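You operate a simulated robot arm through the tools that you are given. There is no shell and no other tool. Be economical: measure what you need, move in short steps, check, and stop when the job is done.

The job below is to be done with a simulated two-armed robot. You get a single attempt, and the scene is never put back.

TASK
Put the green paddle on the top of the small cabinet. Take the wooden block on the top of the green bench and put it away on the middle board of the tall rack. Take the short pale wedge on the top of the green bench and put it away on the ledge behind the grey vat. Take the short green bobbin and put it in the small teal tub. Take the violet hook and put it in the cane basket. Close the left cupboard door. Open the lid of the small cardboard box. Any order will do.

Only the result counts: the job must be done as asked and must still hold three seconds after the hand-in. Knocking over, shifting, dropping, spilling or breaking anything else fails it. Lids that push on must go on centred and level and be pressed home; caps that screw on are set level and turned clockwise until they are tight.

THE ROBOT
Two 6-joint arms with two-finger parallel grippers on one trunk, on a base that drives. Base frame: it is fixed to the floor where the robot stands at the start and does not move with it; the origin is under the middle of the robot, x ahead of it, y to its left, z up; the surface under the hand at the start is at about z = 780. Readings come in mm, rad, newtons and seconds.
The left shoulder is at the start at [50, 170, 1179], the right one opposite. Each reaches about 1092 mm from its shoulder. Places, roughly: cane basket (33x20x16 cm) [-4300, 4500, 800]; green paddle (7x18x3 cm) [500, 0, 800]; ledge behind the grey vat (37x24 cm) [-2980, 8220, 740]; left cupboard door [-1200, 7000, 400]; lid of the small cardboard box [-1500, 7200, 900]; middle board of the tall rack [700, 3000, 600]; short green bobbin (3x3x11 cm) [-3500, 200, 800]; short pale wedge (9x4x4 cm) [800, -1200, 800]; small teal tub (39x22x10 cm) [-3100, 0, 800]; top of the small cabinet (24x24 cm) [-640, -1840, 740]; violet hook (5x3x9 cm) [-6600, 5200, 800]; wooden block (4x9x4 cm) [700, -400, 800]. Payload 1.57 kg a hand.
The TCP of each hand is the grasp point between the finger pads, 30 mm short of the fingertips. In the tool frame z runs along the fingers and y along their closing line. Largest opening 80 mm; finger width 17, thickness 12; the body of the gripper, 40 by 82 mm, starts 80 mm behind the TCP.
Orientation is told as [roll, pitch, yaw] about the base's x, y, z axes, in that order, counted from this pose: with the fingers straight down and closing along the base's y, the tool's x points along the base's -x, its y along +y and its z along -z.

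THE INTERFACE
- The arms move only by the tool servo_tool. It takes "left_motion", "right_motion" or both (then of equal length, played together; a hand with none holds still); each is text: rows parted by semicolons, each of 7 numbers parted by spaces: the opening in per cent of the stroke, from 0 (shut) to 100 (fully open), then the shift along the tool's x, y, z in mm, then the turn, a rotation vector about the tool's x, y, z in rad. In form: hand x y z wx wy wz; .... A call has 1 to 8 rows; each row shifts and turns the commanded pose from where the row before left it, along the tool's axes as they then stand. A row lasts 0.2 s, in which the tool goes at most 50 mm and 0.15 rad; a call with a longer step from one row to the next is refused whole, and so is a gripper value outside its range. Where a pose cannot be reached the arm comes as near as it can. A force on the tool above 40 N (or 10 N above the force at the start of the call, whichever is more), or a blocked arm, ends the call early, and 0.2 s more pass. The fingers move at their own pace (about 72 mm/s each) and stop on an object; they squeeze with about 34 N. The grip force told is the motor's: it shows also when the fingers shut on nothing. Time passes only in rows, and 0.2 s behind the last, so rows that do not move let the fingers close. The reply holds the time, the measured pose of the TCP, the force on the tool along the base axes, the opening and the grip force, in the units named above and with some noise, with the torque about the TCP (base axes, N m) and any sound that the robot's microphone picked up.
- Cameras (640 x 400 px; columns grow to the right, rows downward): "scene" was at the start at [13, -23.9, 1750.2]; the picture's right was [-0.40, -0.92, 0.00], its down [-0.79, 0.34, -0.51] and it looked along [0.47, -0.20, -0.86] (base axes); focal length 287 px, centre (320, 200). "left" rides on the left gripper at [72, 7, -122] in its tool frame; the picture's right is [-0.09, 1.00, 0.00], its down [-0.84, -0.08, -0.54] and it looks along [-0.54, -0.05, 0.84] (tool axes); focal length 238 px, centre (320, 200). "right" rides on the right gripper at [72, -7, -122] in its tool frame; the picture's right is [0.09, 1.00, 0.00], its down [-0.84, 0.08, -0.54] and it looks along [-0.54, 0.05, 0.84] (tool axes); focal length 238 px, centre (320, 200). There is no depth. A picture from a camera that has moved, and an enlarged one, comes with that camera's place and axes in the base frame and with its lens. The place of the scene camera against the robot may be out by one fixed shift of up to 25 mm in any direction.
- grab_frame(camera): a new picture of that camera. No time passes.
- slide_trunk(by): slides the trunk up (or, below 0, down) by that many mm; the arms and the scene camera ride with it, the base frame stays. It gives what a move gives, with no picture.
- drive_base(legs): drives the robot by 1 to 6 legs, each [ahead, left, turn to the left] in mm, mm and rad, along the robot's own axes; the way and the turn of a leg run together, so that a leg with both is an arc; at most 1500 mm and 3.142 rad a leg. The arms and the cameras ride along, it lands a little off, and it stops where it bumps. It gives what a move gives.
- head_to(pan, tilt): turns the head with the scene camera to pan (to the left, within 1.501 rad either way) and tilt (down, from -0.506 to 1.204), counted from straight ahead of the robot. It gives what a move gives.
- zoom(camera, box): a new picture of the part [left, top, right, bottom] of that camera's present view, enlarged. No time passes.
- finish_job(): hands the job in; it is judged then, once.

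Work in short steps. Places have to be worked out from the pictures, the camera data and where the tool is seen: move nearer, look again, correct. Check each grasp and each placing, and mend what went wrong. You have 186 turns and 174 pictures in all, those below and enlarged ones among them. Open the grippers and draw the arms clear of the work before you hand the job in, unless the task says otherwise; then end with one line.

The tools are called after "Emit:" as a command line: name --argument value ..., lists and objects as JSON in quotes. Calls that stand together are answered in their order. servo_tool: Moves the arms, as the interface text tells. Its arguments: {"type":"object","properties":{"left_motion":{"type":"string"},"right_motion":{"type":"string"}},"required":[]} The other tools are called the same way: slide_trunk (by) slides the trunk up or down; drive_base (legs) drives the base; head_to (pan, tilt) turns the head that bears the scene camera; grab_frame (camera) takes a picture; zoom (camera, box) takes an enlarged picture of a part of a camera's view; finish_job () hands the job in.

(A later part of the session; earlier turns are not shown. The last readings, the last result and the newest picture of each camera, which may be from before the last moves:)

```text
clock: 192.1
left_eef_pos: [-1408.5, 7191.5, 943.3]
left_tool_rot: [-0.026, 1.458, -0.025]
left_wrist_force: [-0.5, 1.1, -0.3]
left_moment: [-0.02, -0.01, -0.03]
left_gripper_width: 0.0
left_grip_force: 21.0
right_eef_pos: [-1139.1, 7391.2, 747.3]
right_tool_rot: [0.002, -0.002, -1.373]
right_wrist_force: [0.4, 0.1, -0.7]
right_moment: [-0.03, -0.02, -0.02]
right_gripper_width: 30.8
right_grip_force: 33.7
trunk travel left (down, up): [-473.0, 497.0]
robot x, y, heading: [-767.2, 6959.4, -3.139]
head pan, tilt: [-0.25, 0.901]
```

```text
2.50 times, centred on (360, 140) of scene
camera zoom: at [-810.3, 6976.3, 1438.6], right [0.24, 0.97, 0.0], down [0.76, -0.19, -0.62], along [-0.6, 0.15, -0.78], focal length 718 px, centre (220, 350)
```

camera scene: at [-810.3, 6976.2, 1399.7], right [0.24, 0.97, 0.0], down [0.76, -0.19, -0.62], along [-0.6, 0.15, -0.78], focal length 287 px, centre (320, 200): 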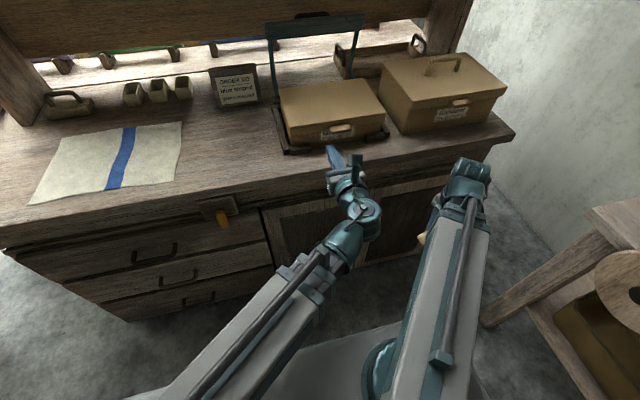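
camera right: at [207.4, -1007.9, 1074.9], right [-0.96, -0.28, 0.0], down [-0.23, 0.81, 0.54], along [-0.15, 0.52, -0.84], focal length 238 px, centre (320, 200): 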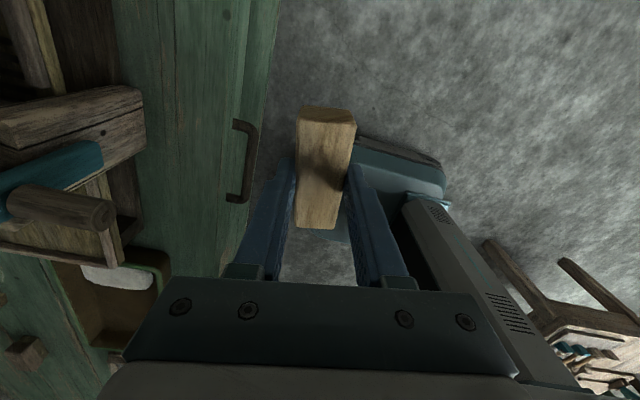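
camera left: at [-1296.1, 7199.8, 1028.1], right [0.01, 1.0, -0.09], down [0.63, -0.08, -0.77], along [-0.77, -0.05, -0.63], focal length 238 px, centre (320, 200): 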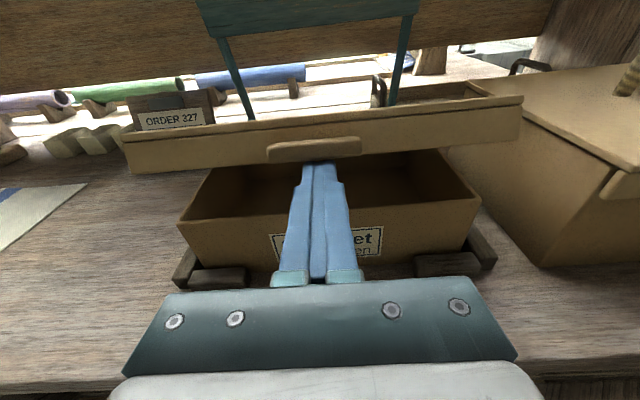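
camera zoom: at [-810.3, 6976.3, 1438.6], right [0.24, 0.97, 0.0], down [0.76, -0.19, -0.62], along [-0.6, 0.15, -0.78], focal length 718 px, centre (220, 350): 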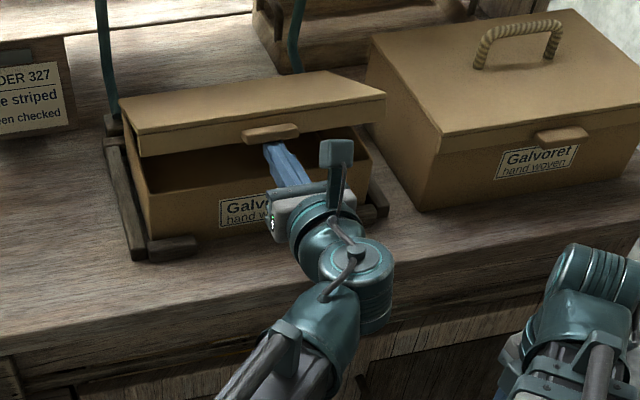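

The lid is opening smoothly. I alternate forward and upward moves along its arc.

Emit:
servo_tool --left_motion "0 3.4 0 30 0 0 0;0 3.4 0 30 0 0 0;0 0 0 0 0 0 0"

Emit:
slide_trunk --by 60

Emit:
servo_tool --left_motion "0 3.4 0 30 0 0 0;0 3.4 0 30 0 0 0;0 0 0 0 0 0 0"

Emit:
slide_trunk --by 40

Emit:
grab_frame --camera "left"

Emit:
zoom --camera "scene" --box '[230, 60, 490, 240]'

```text
clock: 192.9
left_eef_pos: [-1466.3, 7191.7, 946.9]
left_tool_rot: [-0.029, 1.461, -0.028]
left_wrist_force: [23.6, -2.1, 15.2]
left_moment: [0.13, 0.17, 0.15]
left_gripper_width: 0.0
left_grip_force: 20.7
right_eef_pos: [-1137.2, 7392.5, 750.6]
right_tool_rot: [-0.002, -0.001, -1.374]
right_wrist_force: [0.6, 0.0, -0.4]
right_moment: [0.01, 0.05, -0.04]
right_gripper_width: 30.6
right_grip_force: 34.1
trunk travel left (down, up): [-473.0, 497.0]
robot x, y, heading: [-767.1, 6953.3, -3.138]
head pan, tilt: [-0.25, 0.901]
```

```text
clock: 193.9
left_eef_pos: [-1470.8, 7191.7, 1002.3]
left_tool_rot: [-0.025, 1.458, -0.025]
left_wrist_force: [0.2, 0.3, -0.7]
left_moment: [-0.02, 0.0, -0.01]
left_gripper_width: 0.2
left_grip_force: 21.1
right_eef_pos: [-1139.7, 7392.1, 807.9]
right_tool_rot: [0.002, -0.001, -1.374]
right_wrist_force: [-0.4, 0.2, -0.7]
right_moment: [0.0, -0.01, 0.03]
right_gripper_width: 30.9
right_grip_force: 34.0
trunk travel left (down, up): [-533.0, 437.0]
robot x, y, heading: [-765.7, 6955.5, -3.139]
head pan, tilt: [-0.25, 0.901]
```

```text
clock: 194.7
left_eef_pos: [-1529.7, 7192.9, 1004.5]
left_tool_rot: [-0.026, 1.458, -0.025]
left_wrist_force: [-0.6, -0.2, 0.5]
left_moment: [-0.01, 0.02, 0.02]
left_gripper_width: 0.1
left_grip_force: 21.0
right_eef_pos: [-1139.6, 7392.4, 808.7]
right_tool_rot: [0.002, -0.002, -1.372]
right_wrist_force: [0.8, 0.0, -0.3]
right_moment: [-0.01, 0.02, -0.04]
right_gripper_width: 30.7
right_grip_force: 34.0
trunk travel left (down, up): [-533.0, 437.0]
robot x, y, heading: [-765.6, 6954.9, -3.136]
head pan, tilt: [-0.25, 0.901]
```

```text
clock: 195.6
left_eef_pos: [-1530.2, 7192.9, 1043.3]
left_tool_rot: [-0.026, 1.459, -0.027]
left_wrist_force: [-0.3, -0.8, -0.1]
left_moment: [0.0, 0.0, 0.02]
left_gripper_width: 0.0
left_grip_force: 21.3
right_eef_pos: [-1138.9, 7391.0, 847.9]
right_tool_rot: [0.003, -0.003, -1.374]
right_wrist_force: [0.8, 0.0, -0.2]
right_moment: [0.04, 0.01, -0.01]
right_gripper_width: 30.7
right_grip_force: 33.9
trunk travel left (down, up): [-573.0, 397.0]
robot x, y, heading: [-771.5, 6958.0, -3.137]
head pan, tilt: [-0.25, 0.901]
```

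```text
94 pictures are left
camera left: at [-1416.7, 7200.8, 1128.1], right [0.01, 1.0, -0.09], down [0.63, -0.08, -0.77], along [-0.77, -0.05, -0.63], focal length 238 px, centre (320, 200)
```

left: 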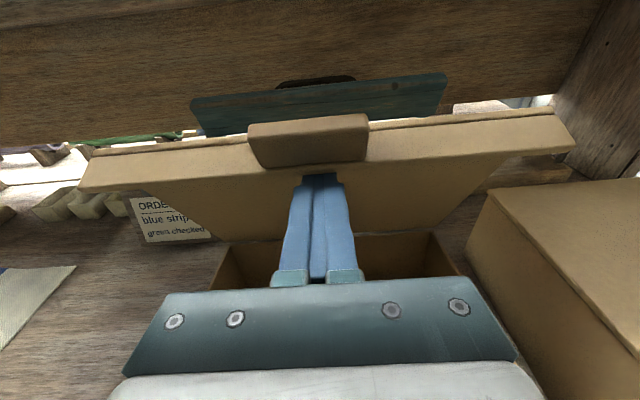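

```text
2.22 times, centred on (360, 150) of scene
camera zoom: at [-810.4, 6976.4, 1538.6], right [0.24, 0.97, 0.0], down [0.76, -0.19, -0.62], along [-0.6, 0.15, -0.78], focal length 638 px, centre (231, 311)
```

zoom: 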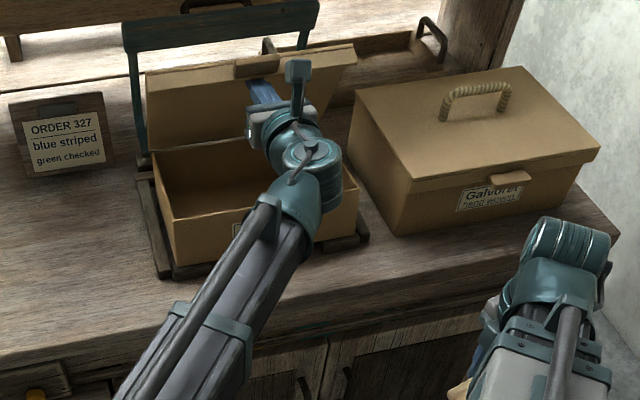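

The lid is at roughly 55-60 degrees. I push gently forward to bring it past vertical.

Emit:
servo_tool --left_motion "0 2.3 0 20 0 0 0;0 2.3 0 20 0 0 0;0 2.3 0 20 0 0 0;0 2.3 0 20 0 0 0;0 0 0 0 0 0 0"

Emit:
zoom --camera "scene" --box '[230, 60, 490, 240]'

Emit:
grab_frame --camera "left"

```text
clock: 196.8
left_eef_pos: [-1610.0, 7193.0, 1044.4]
left_tool_rot: [-0.028, 1.461, -0.026]
left_wrist_force: [-0.5, 0.0, 0.3]
left_moment: [0.0, 0.02, -0.01]
left_gripper_width: 0.0
left_grip_force: 21.4
right_eef_pos: [-1139.5, 7391.2, 848.3]
right_tool_rot: [0.003, -0.002, -1.374]
right_wrist_force: [-0.4, -0.2, -0.2]
right_moment: [0.0, 0.0, -0.04]
right_gripper_width: 31.0
right_grip_force: 33.8
trunk travel left (down, up): [-573.0, 397.0]
robot x, y, heading: [-767.4, 6953.5, -3.134]
head pan, tilt: [-0.25, 0.901]
```

```text
2.22 times, centred on (360, 150) of scene
camera zoom: at [-810.4, 6976.3, 1538.6], right [0.24, 0.97, 0.0], down [0.76, -0.19, -0.62], along [-0.6, 0.15, -0.78], focal length 638 px, centre (231, 311)
```

zoom: 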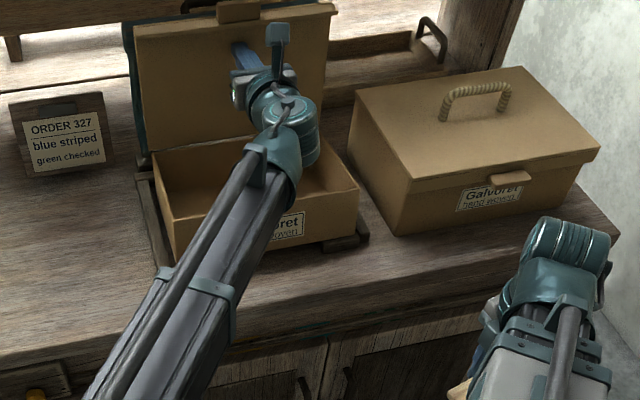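

```text
91 pictures are left
camera left: at [-1496.9, 7201.2, 1128.2], right [0.01, 1.0, -0.09], down [0.63, -0.08, -0.77], along [-0.78, -0.05, -0.63], focal length 238 px, centre (320, 200)
```

left: 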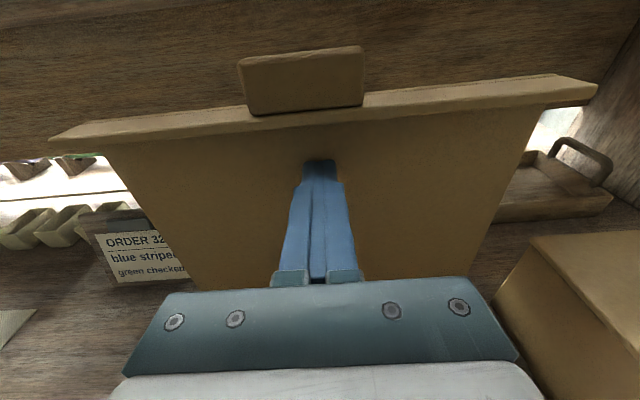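

About 80 degrees now; I push on gently to pass vertical.

Emit:
servo_tool --left_motion "0 2.3 0 18 0 0 0;0 2.3 0 18 0 0 0;0 2.3 0 18 0 0 0;0 1.6 0 12 0 0 0;0 0 0 0 0 0 0"

Emit:
zoom --camera "scene" --box '[230, 60, 490, 240]'

```text
clock: 197.8
left_eef_pos: [-1663.5, 7195.6, 1047.3]
left_tool_rot: [-0.035, 1.463, -0.038]
left_wrist_force: [18.4, -2.3, 12.4]
left_moment: [-0.23, 0.13, 0.05]
left_gripper_width: 0.3
left_grip_force: 20.6
right_eef_pos: [-1137.3, 7392.1, 849.2]
right_tool_rot: [0.001, 0.0, -1.374]
right_wrist_force: [-1.1, 0.2, -0.8]
right_moment: [0.03, -0.02, -0.02]
right_gripper_width: 30.9
right_grip_force: 34.3
trunk travel left (down, up): [-573.0, 397.0]
robot x, y, heading: [-766.9, 6958.2, -3.142]
head pan, tilt: [-0.25, 0.901]
stopped in row 5 (left hand): the force on the tool passed its limit at 45 N (the readings are from after the stop); the commanded pose is now the measured one
```

```text
2.22 times, centred on (360, 150) of scene
camera zoom: at [-805.5, 6975.4, 1539.1], right [0.24, 0.97, 0.0], down [0.76, -0.19, -0.62], along [-0.6, 0.15, -0.78], focal length 638 px, centre (231, 311)
```

zoom: 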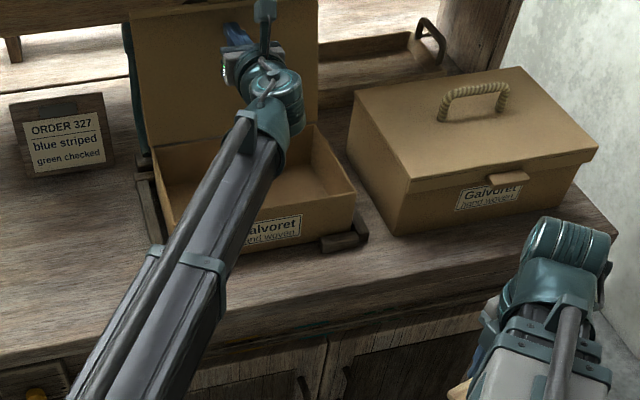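

The lid met its stop (45 N). I draw back slowly and see whether it stays open.

Emit:
servo_tool --left_motion "0 -2.3 0 -20 0 0 0;0 -2.3 0 -20 0 0 0;0 -3 0 -30 0 0 0;0 -5 0 -45 0 0 0;0 -5 0 -45 0 0 0;0 -5 0 -45 0 0 0;0 -5 0 -45 0 0 0"

Emit:
grab_frame --camera "left"

Emit:
zoom --camera "scene" --box '[230, 40, 490, 220]'

```text
clock: 199.4
left_eef_pos: [-1416.2, 7192.8, 1044.4]
left_tool_rot: [-0.018, 1.463, -0.021]
left_wrist_force: [0.4, 0.4, 0.2]
left_moment: [0.0, -0.02, 0.01]
left_gripper_width: 0.0
left_grip_force: 21.5
right_eef_pos: [-1139.2, 7393.1, 847.2]
right_tool_rot: [0.004, -0.003, -1.376]
right_wrist_force: [0.2, 0.4, 0.0]
right_moment: [-0.02, 0.02, 0.02]
right_gripper_width: 30.7
right_grip_force: 34.4
trunk travel left (down, up): [-573.0, 397.0]
robot x, y, heading: [-766.9, 6957.0, -3.139]
head pan, tilt: [-0.25, 0.901]
```

```text
89 pictures are left
camera left: at [-1303.7, 7201.1, 1128.5], right [0.01, 1.0, -0.09], down [0.63, -0.08, -0.77], along [-0.78, -0.05, -0.63], focal length 238 px, centre (320, 200)
```

left: 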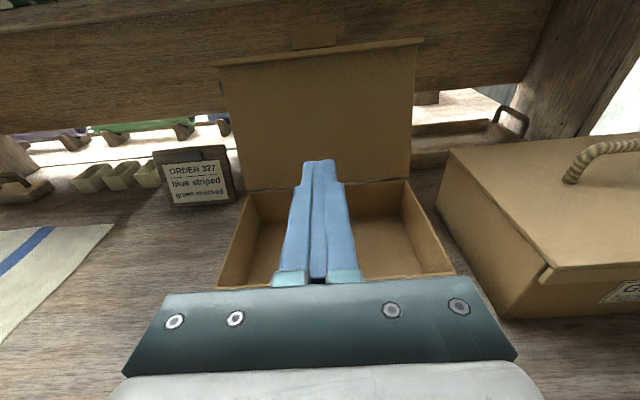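

```text
2.22 times, centred on (360, 130) of scene
camera zoom: at [-809.5, 6976.1, 1538.6], right [0.24, 0.97, 0.0], down [0.76, -0.19, -0.62], along [-0.6, 0.15, -0.78], focal length 638 px, centre (231, 356)
```

zoom: 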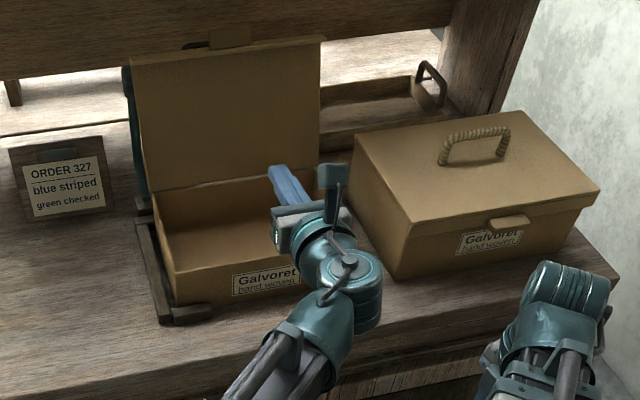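

The lid stays open. I back away, raise the trunk a bit, and bring the left hand back to its normal vertical pose.

Emit:
drive_base --legs '[[-160, 0, 0]]'

Emit:
slide_trunk --by 110

Emit:
servo_tool --left_motion "0 0 0 0 0 -0.146 0;0 0 0 0 0 -0.146 0;0 0 0 0 0 -0.146 0;0 0 0 0 0 -0.146 0;0 0 0 0 0 -0.146 0;0 0 0 0 0 -0.146 0;0 0 0 0 0 -0.146 0;0 0 0 0 0 -0.146 0"

Emit:
servo_tool --left_motion "0 0 0 0 0 -0.146 0;0 0 0 0 0 -0.146 0;0 0 0 0 0 0 -0.149;0 0 0 0 0 0 -0.149;0 0 0 0 0 0 -0.149;0 0 0 0 0 0 -0.149;0 0 0 0 0 0 -0.149;0 0 0 0 0 0 -0.149"

Emit:
servo_tool --left_motion "0 0 0 0 0 0 -0.149;0 0 0 0 0 0 -0.149;0 0 0 0 0 0 -0.149;0 0 0 0 0 0 -0.149;0 0 0 0 0 0 -0.149;0 0 0 0 0 0 -0.149;0 0 0 0 0 0 -0.149;0 0 0 0 0 0 -0.149"

Emit:
servo_tool --left_motion "0 0 0 0 0 0 -0.149;0 0 0 0 0 0 -0.149;0 0 0 0 0 0 -0.149;0 0 0 0 0 0 -0.149;0 0 0 0 0 0 -0.149;0 0 0 0 0 0 -0.149;0 0 0 0 0 0 -0.149;0 0 0 0 0 0 0"

Emit:
head_to --pan -0.4 --tilt 0.5

Emit:
grab_frame --camera "scene"

```text
clock: 200.8
left_eef_pos: [-1255.3, 7192.6, 1044.6]
left_tool_rot: [-0.02, 1.461, -0.017]
left_wrist_force: [-0.5, -0.9, -0.6]
left_moment: [-0.04, -0.02, 0.01]
left_gripper_width: 0.0
left_grip_force: 21.7
right_eef_pos: [-976.9, 7392.4, 848.0]
right_tool_rot: [0.001, -0.003, -1.37]
right_wrist_force: [0.5, 0.5, -0.3]
right_moment: [0.0, -0.02, 0.02]
right_gripper_width: 30.8
right_grip_force: 34.1
trunk travel left (down, up): [-573.0, 397.0]
robot x, y, heading: [-603.3, 6956.6, -3.137]
head pan, tilt: [-0.25, 0.901]
```

```text
clock: 202.2
left_eef_pos: [-1256.0, 7192.7, 1154.1]
left_tool_rot: [-0.021, 1.46, -0.018]
left_wrist_force: [-0.4, -0.1, -0.6]
left_moment: [-0.02, 0.04, -0.01]
left_gripper_width: 0.0
left_grip_force: 21.3
right_eef_pos: [-978.0, 7391.2, 959.5]
right_tool_rot: [0.002, -0.003, -1.368]
right_wrist_force: [0.7, -0.2, -1.2]
right_moment: [-0.03, 0.02, -0.02]
right_gripper_width: 30.8
right_grip_force: 34.2
trunk travel left (down, up): [-683.0, 287.0]
robot x, y, heading: [-605.5, 6955.4, -3.136]
head pan, tilt: [-0.25, 0.901]
```

```text
clock: 204.1
left_eef_pos: [-1256.5, 7192.6, 966.9]
left_tool_rot: [-0.002, 0.291, 0.0]
left_wrist_force: [0.1, 0.1, 0.1]
left_moment: [0.01, -0.03, 0.05]
left_gripper_width: 0.3
left_grip_force: 21.8
left hand out of reach, approached as far as the arm can: row 1, 2, 3, 4, 5, 6, 7, 8
right_eef_pos: [-977.0, 7393.1, 957.9]
right_tool_rot: [0.001, -0.002, -1.37]
right_wrist_force: [0.1, 0.1, -1.3]
right_moment: [0.0, 0.04, -0.01]
right_gripper_width: 31.0
right_grip_force: 34.2
trunk travel left (down, up): [-683.0, 287.0]
robot x, y, heading: [-602.5, 6956.3, -3.135]
head pan, tilt: [-0.25, 0.901]
```

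```text
clock: 205.8
left_eef_pos: [-1256.5, 7192.2, 958.3]
left_tool_rot: [-0.002, 0.001, 0.898]
left_wrist_force: [-0.4, 0.5, 0.1]
left_moment: [0.0, -0.01, -0.01]
left_gripper_width: 0.0
left_grip_force: 21.4
left hand out of reach, approached as far as the arm can: row 1
right_eef_pos: [-976.9, 7392.0, 958.3]
right_tool_rot: [0.002, -0.001, -1.37]
right_wrist_force: [-0.7, 1.1, -0.8]
right_moment: [-0.04, 0.02, 0.0]
right_gripper_width: 30.9
right_grip_force: 33.7
trunk travel left (down, up): [-683.0, 287.0]
robot x, y, heading: [-604.1, 6956.1, -3.129]
head pan, tilt: [-0.25, 0.901]
```

```text
clock: 207.7
left_eef_pos: [-1255.0, 7192.6, 958.0]
left_tool_rot: [0.002, 0.003, 2.09]
left_wrist_force: [-0.6, 0.4, -0.3]
left_moment: [-0.02, -0.01, 0.0]
left_gripper_width: 0.0
left_grip_force: 21.1
right_eef_pos: [-976.4, 7392.5, 957.8]
right_tool_rot: [0.002, -0.002, -1.37]
right_wrist_force: [-0.2, 0.7, -0.8]
right_moment: [0.02, 0.0, 0.06]
right_gripper_width: 30.7
right_grip_force: 33.9
trunk travel left (down, up): [-683.0, 287.0]
robot x, y, heading: [-605.4, 6953.6, -3.132]
head pan, tilt: [-0.25, 0.901]
```

```text
clock: 209.4
left_eef_pos: [-1255.0, 7192.7, 958.0]
left_tool_rot: [0.002, 0.002, 3.134]
left_wrist_force: [0.1, -0.2, -0.4]
left_moment: [0.03, 0.01, 0.01]
left_gripper_width: 0.0
left_grip_force: 21.5
right_eef_pos: [-977.5, 7391.1, 957.7]
right_tool_rot: [0.003, -0.003, -1.37]
right_wrist_force: [-0.5, 0.5, 0.4]
right_moment: [-0.01, -0.02, 0.01]
right_gripper_width: 30.8
right_grip_force: 33.9
trunk travel left (down, up): [-683.0, 287.0]
robot x, y, heading: [-604.0, 6953.4, -3.133]
head pan, tilt: [-0.25, 0.901]
```

```text
clock: 210.3
left_eef_pos: [-1256.4, 7193.0, 958.6]
left_tool_rot: [0.001, 0.0, 3.131]
left_wrist_force: [0.3, 0.5, 0.2]
left_moment: [0.02, -0.01, 0.02]
left_gripper_width: 0.0
left_grip_force: 21.5
right_eef_pos: [-976.6, 7392.5, 957.8]
right_tool_rot: [0.003, -0.002, -1.37]
right_wrist_force: [-0.1, -1.3, -0.2]
right_moment: [0.0, 0.0, -0.04]
right_gripper_width: 30.8
right_grip_force: 34.0
trunk travel left (down, up): [-683.0, 287.0]
robot x, y, heading: [-602.4, 6959.0, -3.133]
head pan, tilt: [-0.4, 0.499]
```

```text
87 pictures are left
camera scene: at [-657.7, 6993.7, 1682.4], right [0.38, 0.92, 0.0], down [0.44, -0.18, -0.88], along [-0.81, 0.34, -0.48], focal length 287 px, centre (320, 200)
```

scene: 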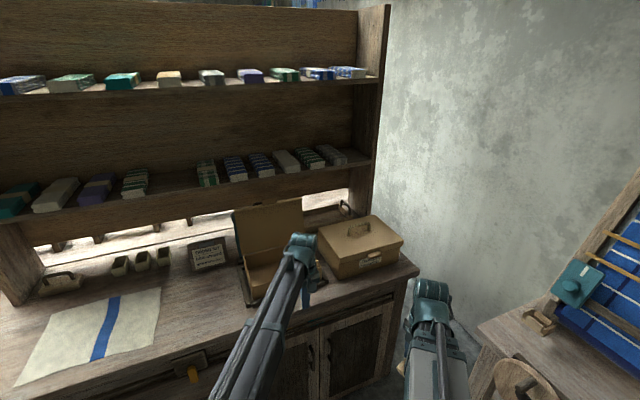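

The hutch blocks the way behind the bench, so I must go round its south end. I tuck the left hand, strafe back along the corridor to y≈4750 and look west.

Emit:
servo_tool --left_motion "0 10 45 0 0 0 0;0 10 45 0 0 0 0;0 10 45 0 0 0 0;0 15 45 0 0 0 0;0 20 45 0 0 0 0;0 20 45 0 0 0 0;0 20 45 0 0 0 0;0 20 45 0 0 0 0"

Emit:
drive_base --legs '[[0, 1200, 0], [0, 1000, 0]]'

Emit:
head_to --pan -0.3 --tilt 0.3

Emit:
grab_frame --camera "scene"

Emit:
head_to --pan 0.8 --tilt 0.35

Emit:
grab_frame --camera "scene"

```text
clock: 212.1
left_eef_pos: [-1134.5, 6831.9, 958.3]
left_tool_rot: [0.003, 0.0, 3.131]
left_wrist_force: [-0.2, -0.9, 0.2]
left_moment: [0.01, -0.01, -0.01]
left_gripper_width: 0.0
left_grip_force: 21.0
left hand out of reach, approached as far as the arm can: row 5
right_eef_pos: [-976.5, 7392.0, 958.9]
right_tool_rot: [0.003, -0.002, -1.372]
right_wrist_force: [0.0, 0.2, 0.6]
right_moment: [-0.01, 0.03, 0.01]
right_gripper_width: 31.0
right_grip_force: 34.2
trunk travel left (down, up): [-683.0, 287.0]
robot x, y, heading: [-604.4, 6955.1, -3.13]
head pan, tilt: [-0.4, 0.499]
```

```text
clock: 223.0
left_eef_pos: [-1112.4, 4614.8, 957.9]
left_tool_rot: [0.0, -0.001, -3.138]
left_wrist_force: [0.6, 0.6, 0.0]
left_moment: [0.01, -0.02, 0.04]
left_gripper_width: 0.0
left_grip_force: 21.4
right_eef_pos: [-963.2, 5177.7, 958.6]
right_tool_rot: [0.002, -0.002, -1.356]
right_wrist_force: [0.1, -0.9, -0.6]
right_moment: [0.02, -0.05, 0.0]
right_gripper_width: 30.7
right_grip_force: 33.8
trunk travel left (down, up): [-683.0, 287.0]
robot x, y, heading: [-585.6, 4747.4, -3.12]
head pan, tilt: [-0.4, 0.499]
```

```text
clock: 223.8
left_eef_pos: [-1112.5, 4615.8, 958.6]
left_tool_rot: [0.003, 0.0, -3.138]
left_wrist_force: [0.3, 0.0, -0.8]
left_moment: [-0.02, 0.02, -0.02]
left_gripper_width: 0.0
left_grip_force: 21.7
right_eef_pos: [-964.3, 5175.5, 957.8]
right_tool_rot: [0.002, -0.002, -1.354]
right_wrist_force: [-0.8, -0.1, -1.0]
right_moment: [-0.02, 0.01, 0.02]
right_gripper_width: 30.7
right_grip_force: 34.3
trunk travel left (down, up): [-683.0, 287.0]
robot x, y, heading: [-583.2, 4745.5, -3.122]
head pan, tilt: [-0.3, 0.3]
```

```text
86 pictures are left
camera scene: at [-643.6, 4776.0, 1700.8], right [0.28, 0.96, 0.0], down [0.28, -0.08, -0.96], along [-0.92, 0.26, -0.3], focal length 287 px, centre (320, 200)
```

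scene: 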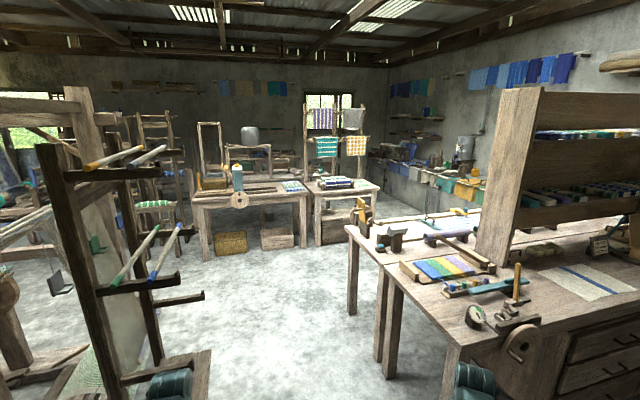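

```text
clock: 225.1
left_eef_pos: [-1113.0, 4615.3, 957.5]
left_tool_rot: [0.002, 0.001, -3.136]
left_wrist_force: [0.3, -0.2, 0.5]
left_moment: [0.01, 0.0, -0.03]
left_gripper_width: 0.0
left_grip_force: 20.6
right_eef_pos: [-963.2, 5178.3, 957.7]
right_tool_rot: [0.002, -0.002, -1.356]
right_wrist_force: [0.0, -0.2, 0.0]
right_moment: [0.0, 0.05, 0.01]
right_gripper_width: 30.8
right_grip_force: 34.0
trunk travel left (down, up): [-683.0, 287.0]
robot x, y, heading: [-583.4, 4745.7, -3.122]
head pan, tilt: [0.799, 0.351]
```

```text
85 pictures are left
camera scene: at [-617.4, 4682.2, 1696.2], right [-0.73, 0.68, 0.0], down [0.23, 0.25, -0.94], along [-0.64, -0.69, -0.34], focal length 287 px, centre (320, 200)
```

scene: 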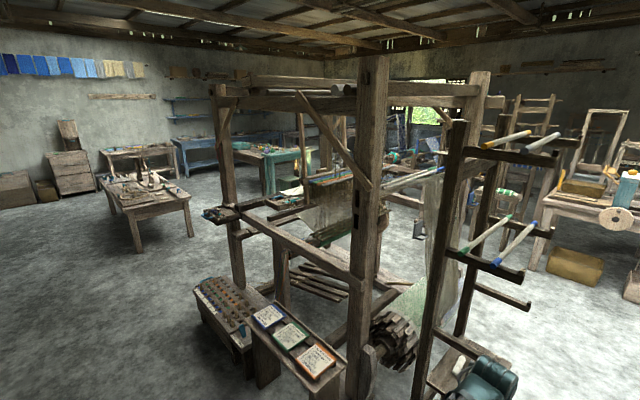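

The passage west lies between the thread rack (rod tips to y≈4560) and the desk (edge y≈5560). I tuck the right hand in and drive west along y≈5000 past the desk.

Emit:
servo_tool --right_motion "0 -40 -23 0 0 0 0;0 -40 -23 0 0 0 0;0 -40 -23 0 0 0 0;0 -40 -23 0 0 0 0;0 -40 -23 0 0 0 0;0 -40 -23 0 0 0 0"

Emit:
drive_base --legs '[[0, -260, -0.02], [1300, 0, 0], [1300, 0, 0]]'

Emit:
head_to --pan -1.2 --tilt 0.4

Emit:
grab_frame --camera "scene"

```text
clock: 226.5
left_eef_pos: [-1112.8, 4614.7, 957.6]
left_tool_rot: [-0.001, -0.002, -3.138]
left_wrist_force: [0.2, -0.3, -0.8]
left_moment: [0.0, -0.01, 0.03]
left_gripper_width: 0.0
left_grip_force: 21.3
right_eef_pos: [-1061.0, 4919.7, 958.9]
right_tool_rot: [0.003, -0.002, -1.359]
right_wrist_force: [-0.3, 0.7, -0.4]
right_moment: [-0.03, -0.02, 0.01]
right_gripper_width: 30.8
right_grip_force: 33.9
right hand out of reach, approached as far as the arm can: row 1, 2, 3
trunk travel left (down, up): [-683.0, 287.0]
robot x, y, heading: [-586.2, 4745.4, -3.12]
head pan, tilt: [0.799, 0.351]
```

```text
clock: 240.6
left_eef_pos: [-3716.0, 4856.5, 957.8]
left_tool_rot: [0.002, 0.0, 3.139]
left_wrist_force: [0.6, -0.1, 0.4]
left_moment: [-0.01, 0.0, 0.02]
left_gripper_width: 0.0
left_grip_force: 21.7
right_eef_pos: [-3661.1, 5159.5, 958.0]
right_tool_rot: [0.002, -0.002, -1.364]
right_wrist_force: [-0.5, 0.1, -0.6]
right_moment: [-0.02, -0.02, 0.07]
right_gripper_width: 30.8
right_grip_force: 33.7
trunk travel left (down, up): [-683.0, 287.0]
robot x, y, heading: [-3182.3, 4984.2, -3.128]
head pan, tilt: [0.799, 0.351]
```

```text
clock: 242.6
left_eef_pos: [-3714.9, 4855.5, 957.8]
left_tool_rot: [0.0, 0.001, 3.14]
left_wrist_force: [1.0, 0.2, -0.4]
left_moment: [0.0, -0.03, 0.01]
left_gripper_width: 0.0
left_grip_force: 21.7
right_eef_pos: [-3661.2, 5159.5, 958.6]
right_tool_rot: [0.003, -0.002, -1.365]
right_wrist_force: [1.4, 0.7, -0.5]
right_moment: [0.0, 0.02, -0.02]
right_gripper_width: 30.8
right_grip_force: 33.5
trunk travel left (down, up): [-683.0, 287.0]
robot x, y, heading: [-3185.6, 4982.9, -3.126]
head pan, tilt: [-1.201, 0.4]
```

```text
84 pictures are left
camera scene: at [-3189.7, 5072.2, 1691.6], right [0.93, 0.37, 0.0], down [0.15, -0.36, -0.92], along [-0.34, 0.85, -0.39], focal length 287 px, centre (320, 200)
```

scene: 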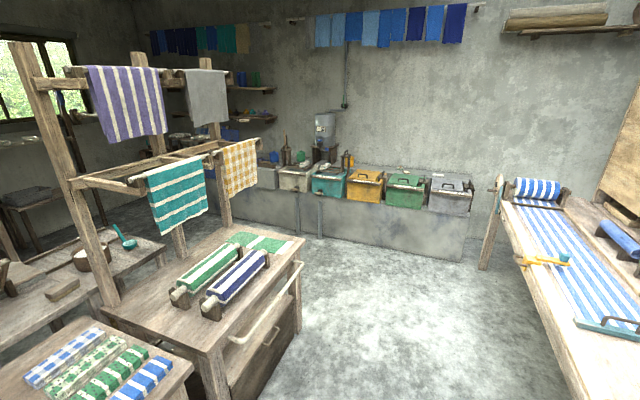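

The grey vat is the rightmost one at (450,195), on the counter by the far wall; the ledge is behind it. I zoom in.

Emit:
zoom --camera "scene" --box '[380, 140, 520, 240]'

```text
4.00 times, centred on (450, 190) of scene
camera zoom: at [-3189.7, 5072.2, 1691.6], right [0.93, 0.37, 0.0], down [0.15, -0.36, -0.92], along [-0.34, 0.85, -0.39], focal length 1148 px, centre (-200, 240)
```

zoom: 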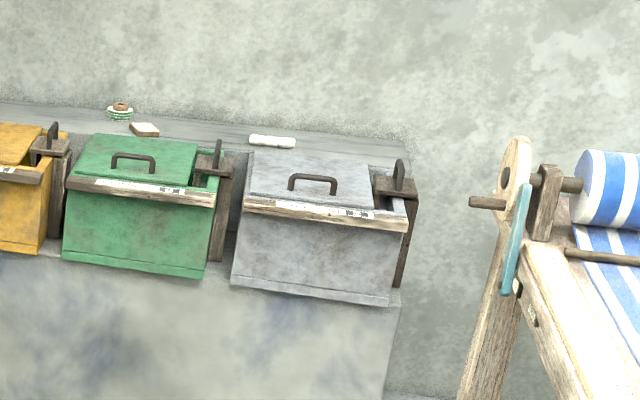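

The ledge runs behind the vats, with a white roll already on it. I turn to face +y and drive up the free lane at X≈-3150, then look down at the ledge.

Emit:
drive_base --legs '[[0, 0, -1.586], [1100, -35, 0], [1100, 0, 0]]'

Emit:
head_to --pan -0.2 --tilt 0.6

Emit:
grab_frame --camera "scene"

```text
clock: 257.2
left_eef_pos: [-3278.8, 7704.5, 957.6]
left_tool_rot: [0.002, 0.001, 1.563]
left_wrist_force: [0.1, -0.3, 0.1]
left_moment: [0.03, 0.03, -0.04]
left_gripper_width: 0.0
left_grip_force: 21.0
right_eef_pos: [-2977.5, 7647.8, 958.5]
right_tool_rot: [0.002, -0.001, -2.938]
right_wrist_force: [0.1, 0.7, -1.3]
right_moment: [-0.02, 0.01, -0.03]
right_gripper_width: 30.6
right_grip_force: 33.9
trunk travel left (down, up): [-683.0, 287.0]
robot x, y, heading: [-3155.7, 7173.7, 1.577]
head pan, tilt: [-1.201, 0.4]
```

```text
clock: 258.5
left_eef_pos: [-3279.8, 7702.9, 958.6]
left_tool_rot: [0.003, 0.0, 1.562]
left_wrist_force: [-0.4, -0.6, 0.2]
left_moment: [-0.02, -0.04, -0.03]
left_gripper_width: 0.0
left_grip_force: 21.6
right_eef_pos: [-2977.2, 7647.8, 958.3]
right_tool_rot: [0.0, -0.005, -2.94]
right_wrist_force: [0.9, -0.5, -0.4]
right_moment: [-0.02, -0.01, -0.02]
right_gripper_width: 30.8
right_grip_force: 34.5
trunk travel left (down, up): [-683.0, 287.0]
robot x, y, heading: [-3155.1, 7172.6, 1.581]
head pan, tilt: [-0.201, 0.6]
```

```text
82 pictures are left
camera scene: at [-3147.5, 7223.9, 1673.4], right [0.98, -0.19, 0.0], down [-0.11, -0.55, -0.83], along [0.16, 0.81, -0.56], focal length 287 px, centre (320, 200)
```

scene: 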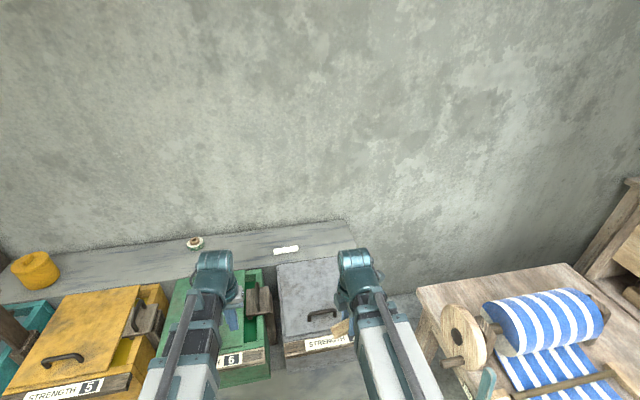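

White roll at about (-3120,8200); the ledge runs to x≈-2790, y 8110..8364, so I aim for (-2930,8225). The left hand would come down onto the green vat, so I swing it out to the side first, then drive ahead.

Emit:
servo_tool --left_motion "0 20 45 0 0 0 0;0 20 45 0 0 0 0;0 20 45 0 0 0 0;0 20 41 0 0 0 0;0 20 41 0 0 0 0;0 20 41 0 0 0 0;0 20 41 0 0 0 0;0 30 26 0 0 0 0"

Emit:
servo_tool --left_motion "0 30 26 0 0 0 0;0 30 26 0 0 0 0;0 30 26 0 0 0 0;0 35 15 0 0 0 0;0 35 15 0 0 0 0"

Emit:
drive_base --legs '[[180, 0, 0]]'

Emit:
servo_tool --right_motion "0 -2 -46 0 0 0 0;0 -2 -46 0 0 0 0;0 -2 -46 0 0 0 0;0 -2 -46 0 0 0 0;0 -2 -46 0 0 0 0"

Emit:
head_to --pan -0.1 --tilt 0.85

Emit:
grab_frame --camera "right"

Emit:
grab_frame --camera "scene"

```text
clock: 260.3
left_eef_pos: [-3609.5, 7534.8, 958.2]
left_tool_rot: [0.002, -0.001, 1.564]
left_wrist_force: [0.3, 0.0, -0.5]
left_moment: [-0.01, -0.03, -0.02]
left_gripper_width: 0.0
left_grip_force: 21.8
left hand out of reach, approached as far as the arm can: row 8
right_eef_pos: [-2977.7, 7648.0, 957.9]
right_tool_rot: [0.002, 0.0, -2.938]
right_wrist_force: [0.2, 0.2, 0.2]
right_moment: [-0.03, 0.01, 0.0]
right_gripper_width: 31.2
right_grip_force: 33.4
trunk travel left (down, up): [-683.0, 287.0]
robot x, y, heading: [-3155.6, 7170.8, 1.58]
head pan, tilt: [-0.201, 0.6]
```

```text
clock: 261.5
left_eef_pos: [-3718.4, 7378.5, 958.4]
left_tool_rot: [0.003, 0.001, 1.562]
left_wrist_force: [-0.7, 1.1, 0.2]
left_moment: [0.01, -0.03, -0.02]
left_gripper_width: 0.1
left_grip_force: 21.0
right_eef_pos: [-2976.2, 7648.6, 958.1]
right_tool_rot: [0.003, -0.001, -2.94]
right_wrist_force: [-0.3, 0.5, -0.5]
right_moment: [0.01, 0.0, -0.04]
right_gripper_width: 30.9
right_grip_force: 33.5
trunk travel left (down, up): [-683.0, 287.0]
robot x, y, heading: [-3156.3, 7177.6, 1.578]
head pan, tilt: [-0.201, 0.6]
```

```text
clock: 263.0
left_eef_pos: [-3719.3, 7557.0, 958.2]
left_tool_rot: [0.001, -0.001, 1.565]
left_wrist_force: [-0.1, 0.4, -0.5]
left_moment: [-0.02, 0.0, 0.0]
left_gripper_width: 0.0
left_grip_force: 21.3
right_eef_pos: [-2979.2, 7828.7, 957.3]
right_tool_rot: [0.003, -0.003, -2.935]
right_wrist_force: [0.2, 0.5, 0.0]
right_moment: [-0.03, 0.02, 0.01]
right_gripper_width: 30.7
right_grip_force: 34.0
trunk travel left (down, up): [-683.0, 287.0]
robot x, y, heading: [-3155.5, 7356.2, 1.584]
head pan, tilt: [-0.201, 0.6]
```

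```text
clock: 264.2
left_eef_pos: [-3720.3, 7555.7, 956.7]
left_tool_rot: [0.001, -0.001, 1.566]
left_wrist_force: [0.0, 0.2, -0.2]
left_moment: [-0.01, -0.01, 0.02]
left_gripper_width: 0.0
left_grip_force: 21.3
right_eef_pos: [-3037.5, 8050.4, 957.5]
right_tool_rot: [0.001, -0.003, -2.939]
right_wrist_force: [-0.5, -0.5, -0.4]
right_moment: [0.03, -0.02, -0.01]
right_gripper_width: 30.8
right_grip_force: 34.0
trunk travel left (down, up): [-683.0, 287.0]
robot x, y, heading: [-3157.7, 7353.4, 1.585]
head pan, tilt: [-0.201, 0.6]
```

```text
clock: 265.0
left_eef_pos: [-3720.0, 7555.7, 958.8]
left_tool_rot: [0.002, 0.002, 1.565]
left_wrist_force: [0.5, 0.8, 0.7]
left_moment: [0.0, 0.0, -0.04]
left_gripper_width: 0.0
left_grip_force: 21.8
right_eef_pos: [-3036.5, 8049.6, 958.1]
right_tool_rot: [0.003, -0.002, -2.937]
right_wrist_force: [-0.7, -0.3, -0.6]
right_moment: [-0.03, 0.01, 0.04]
right_gripper_width: 31.0
right_grip_force: 34.1
trunk travel left (down, up): [-683.0, 287.0]
robot x, y, heading: [-3160.0, 7354.5, 1.584]
head pan, tilt: [-0.099, 0.85]
```

```text
81 pictures are left
camera right: at [-2966.7, 8071.7, 1079.4], right [0.29, -0.96, 0.0], down [-0.8, -0.25, 0.54], along [-0.52, -0.16, -0.84], focal length 238 px, centre (320, 200)
```

right: 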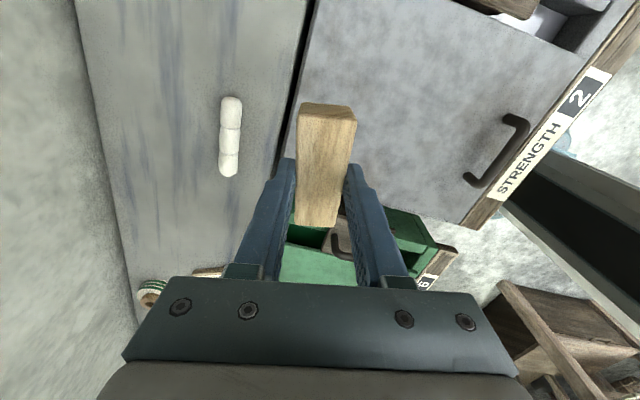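

```text
80 pictures are left
camera scene: at [-3159.4, 7393.5, 1652.6], right [1.0, -0.09, 0.0], down [-0.07, -0.75, -0.66], along [0.06, 0.66, -0.75], focal length 287 px, centre (320, 200)
```

scene: 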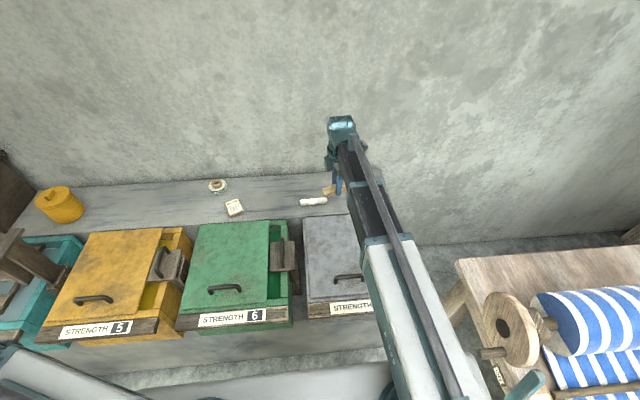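

The ledge spans y 8092..8350 and the roll ends at x≈-3053. I move the wedge to (-2925,8215), lower most of the way and look.

Emit:
servo_tool --right_motion "0 28.6 -27.8 0 0 0 0;0 28.6 -27.8 0 0 0 0;0 28.6 -27.8 0 0 0 0;0 28.6 -27.8 0 0 0 0;0 28.6 -27.8 0 0 0 0;0 0 0 0 0 0 0"

Emit:
slide_trunk --by -140

Emit:
grab_frame --camera "right"

Emit:
grab_frame --camera "scene"

```text
clock: 266.4
left_eef_pos: [-3719.2, 7555.9, 957.8]
left_tool_rot: [0.002, 0.0, 1.565]
left_wrist_force: [0.5, 0.5, 0.6]
left_moment: [0.02, 0.03, 0.01]
left_gripper_width: 0.0
left_grip_force: 21.1
right_eef_pos: [-2924.7, 8216.4, 958.1]
right_tool_rot: [0.001, -0.002, -2.938]
right_wrist_force: [0.1, 1.1, -0.9]
right_moment: [-0.01, 0.04, 0.02]
right_gripper_width: 30.8
right_grip_force: 34.1
right hand out of reach, approached as far as the arm can: row 3
trunk travel left (down, up): [-683.0, 287.0]
robot x, y, heading: [-3158.7, 7350.0, 1.583]
head pan, tilt: [-0.099, 0.85]
```

```text
clock: 268.1
left_eef_pos: [-3719.8, 7556.6, 818.8]
left_tool_rot: [0.001, -0.001, 1.565]
left_wrist_force: [1.0, 0.9, -0.8]
left_moment: [0.03, 0.02, -0.01]
left_gripper_width: 0.0
left_grip_force: 21.2
right_eef_pos: [-2926.1, 8214.8, 817.6]
right_tool_rot: [0.003, -0.001, -2.937]
right_wrist_force: [0.1, -0.1, -0.8]
right_moment: [0.0, 0.03, -0.01]
right_gripper_width: 30.9
right_grip_force: 33.5
trunk travel left (down, up): [-543.0, 427.0]
robot x, y, heading: [-3161.4, 7352.7, 1.586]
head pan, tilt: [-0.099, 0.85]
```

```text
79 pictures are left
camera right: at [-2855.1, 8237.2, 939.4], right [0.29, -0.96, 0.0], down [-0.8, -0.25, 0.54], along [-0.52, -0.16, -0.84], focal length 238 px, centre (320, 200)
```

right: 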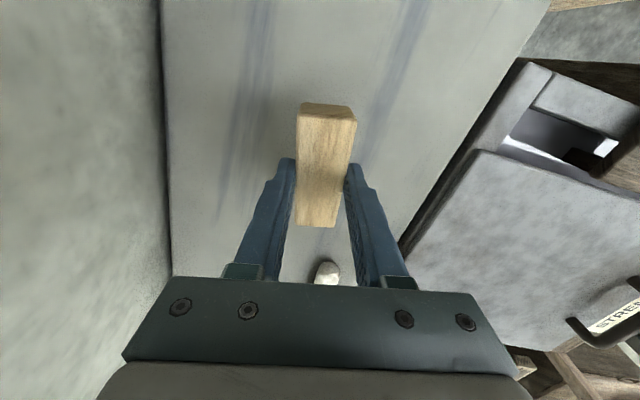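

```text
78 pictures are left
camera scene: at [-3159.4, 7393.5, 1512.6], right [1.0, -0.09, 0.0], down [-0.07, -0.75, -0.66], along [0.06, 0.66, -0.75], focal length 287 px, centre (320, 200)
```

scene: 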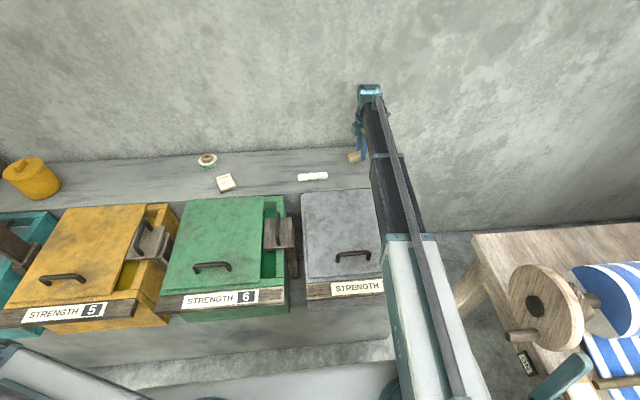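

The wedge is centred over the free part of the ledge. I ease down to contact.

Emit:
slide_trunk --by -34

Emit:
slide_trunk --by -6

```text
clock: 268.8
left_eef_pos: [-3720.2, 7556.8, 784.5]
left_tool_rot: [0.001, -0.002, 1.564]
left_wrist_force: [0.0, 0.5, 0.9]
left_moment: [-0.01, 0.02, -0.06]
left_gripper_width: 0.0
left_grip_force: 21.4
right_eef_pos: [-2926.2, 8214.7, 783.6]
right_tool_rot: [0.004, -0.001, -2.939]
right_wrist_force: [-0.3, -0.2, 0.3]
right_moment: [-0.04, 0.01, -0.01]
right_gripper_width: 30.6
right_grip_force: 33.8
trunk travel left (down, up): [-509.0, 461.0]
robot x, y, heading: [-3158.2, 7354.7, 1.583]
head pan, tilt: [-0.099, 0.85]
```

```text
clock: 269.4
left_eef_pos: [-3719.5, 7556.0, 779.0]
left_tool_rot: [0.003, 0.0, 1.564]
left_wrist_force: [-0.5, -0.1, 0.0]
left_moment: [-0.02, -0.01, 0.01]
left_gripper_width: 0.1
left_grip_force: 21.5
right_eef_pos: [-2926.1, 8215.3, 778.5]
right_tool_rot: [0.0, -0.002, -2.938]
right_wrist_force: [0.5, -0.7, 0.0]
right_moment: [-0.02, -0.03, -0.01]
right_gripper_width: 30.7
right_grip_force: 34.0
trunk travel left (down, up): [-503.0, 467.0]
robot x, y, heading: [-3156.8, 7352.9, 1.588]
head pan, tilt: [-0.099, 0.85]
```

No contact yet; two more small steps down.

Emit:
slide_trunk --by -4

Emit:
slide_trunk --by -3

```text
clock: 269.9
left_eef_pos: [-3720.1, 7556.4, 774.7]
left_tool_rot: [0.0, 0.0, 1.568]
left_wrist_force: [0.1, -0.1, 0.5]
left_moment: [0.01, -0.03, 0.01]
left_gripper_width: 0.0
left_grip_force: 21.3
right_eef_pos: [-2925.2, 8214.4, 774.5]
right_tool_rot: [0.003, 0.0, -2.938]
right_wrist_force: [0.3, 0.7, 6.1]
right_moment: [0.11, -0.25, 0.04]
right_gripper_width: 30.8
right_grip_force: 34.3
trunk travel left (down, up): [-499.0, 471.0]
robot x, y, heading: [-3159.5, 7350.3, 1.581]
head pan, tilt: [-0.099, 0.85]
```

```text
clock: 270.4
left_eef_pos: [-3719.3, 7554.3, 772.1]
left_tool_rot: [0.003, -0.003, 1.564]
left_wrist_force: [0.5, 0.2, -0.3]
left_moment: [-0.01, 0.03, 0.0]
left_gripper_width: 0.0
left_grip_force: 21.3
right_eef_pos: [-2924.6, 8215.0, 773.1]
right_tool_rot: [-0.001, 0.001, -2.937]
right_wrist_force: [2.1, 9.9, 36.4]
right_moment: [0.24, -0.07, 0.02]
right_gripper_width: 30.7
right_grip_force: 34.2
trunk travel left (down, up): [-496.0, 474.0]
robot x, y, heading: [-3156.0, 7351.9, 1.586]
head pan, tilt: [-0.099, 0.85]
```

Contact at 36 N. I ease up 2 mm, release, rise and check.

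Emit:
slide_trunk --by 2

Emit:
servo_tool --right_motion "50 0 0 0 0 0 0;60 0 0 0 0 0 0;60 0 0 0 0 0 0"

Emit:
slide_trunk --by 185

Emit:
grab_frame --camera "right"

```text
clock: 270.9
left_eef_pos: [-3722.2, 7554.8, 772.0]
left_tool_rot: [0.004, -0.001, 1.565]
left_wrist_force: [0.0, 0.6, -0.1]
left_moment: [0.0, -0.04, 0.01]
left_gripper_width: 0.3
left_grip_force: 21.0
right_eef_pos: [-2924.7, 8214.5, 774.2]
right_tool_rot: [-0.001, 0.002, -2.937]
right_wrist_force: [1.3, 5.8, 16.8]
right_moment: [0.23, -0.23, -0.02]
right_gripper_width: 30.9
right_grip_force: 34.1
trunk travel left (down, up): [-498.0, 472.0]
robot x, y, heading: [-3155.9, 7353.6, 1.583]
head pan, tilt: [-0.099, 0.85]
```

```text
clock: 271.8
left_eef_pos: [-3721.1, 7555.3, 774.4]
left_tool_rot: [0.001, 0.001, 1.565]
left_wrist_force: [-0.1, -0.6, 1.1]
left_moment: [0.02, 0.0, -0.01]
left_gripper_width: 0.1
left_grip_force: 21.5
right_eef_pos: [-2923.8, 8215.5, 773.9]
right_tool_rot: [0.001, -0.002, -2.939]
right_wrist_force: [0.6, 0.6, 0.1]
right_moment: [0.01, 0.0, 0.0]
right_gripper_width: 48.0
right_grip_force: 0.0
trunk travel left (down, up): [-498.0, 472.0]
robot x, y, heading: [-3157.5, 7358.1, 1.582]
head pan, tilt: [-0.099, 0.85]
```

```text
clock: 273.8
left_eef_pos: [-3720.8, 7556.0, 958.1]
left_tool_rot: [0.002, 0.001, 1.565]
left_wrist_force: [0.4, 0.1, -0.5]
left_moment: [0.0, -0.01, 0.0]
left_gripper_width: 0.0
left_grip_force: 21.3
right_eef_pos: [-2926.3, 8215.5, 958.9]
right_tool_rot: [0.002, -0.001, -2.936]
right_wrist_force: [0.9, 0.1, 0.2]
right_moment: [-0.01, 0.0, -0.01]
right_gripper_width: 48.1
right_grip_force: 0.0
trunk travel left (down, up): [-683.0, 287.0]
robot x, y, heading: [-3157.6, 7352.6, 1.583]
head pan, tilt: [-0.099, 0.85]
```

```text
77 pictures are left
camera right: at [-2855.1, 8237.3, 1079.2], right [0.29, -0.96, 0.0], down [-0.8, -0.25, 0.54], along [-0.52, -0.16, -0.84], focal length 238 px, centre (320, 200)
```

right: 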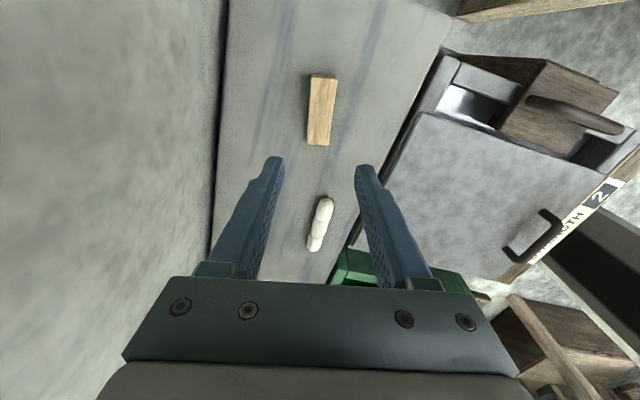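

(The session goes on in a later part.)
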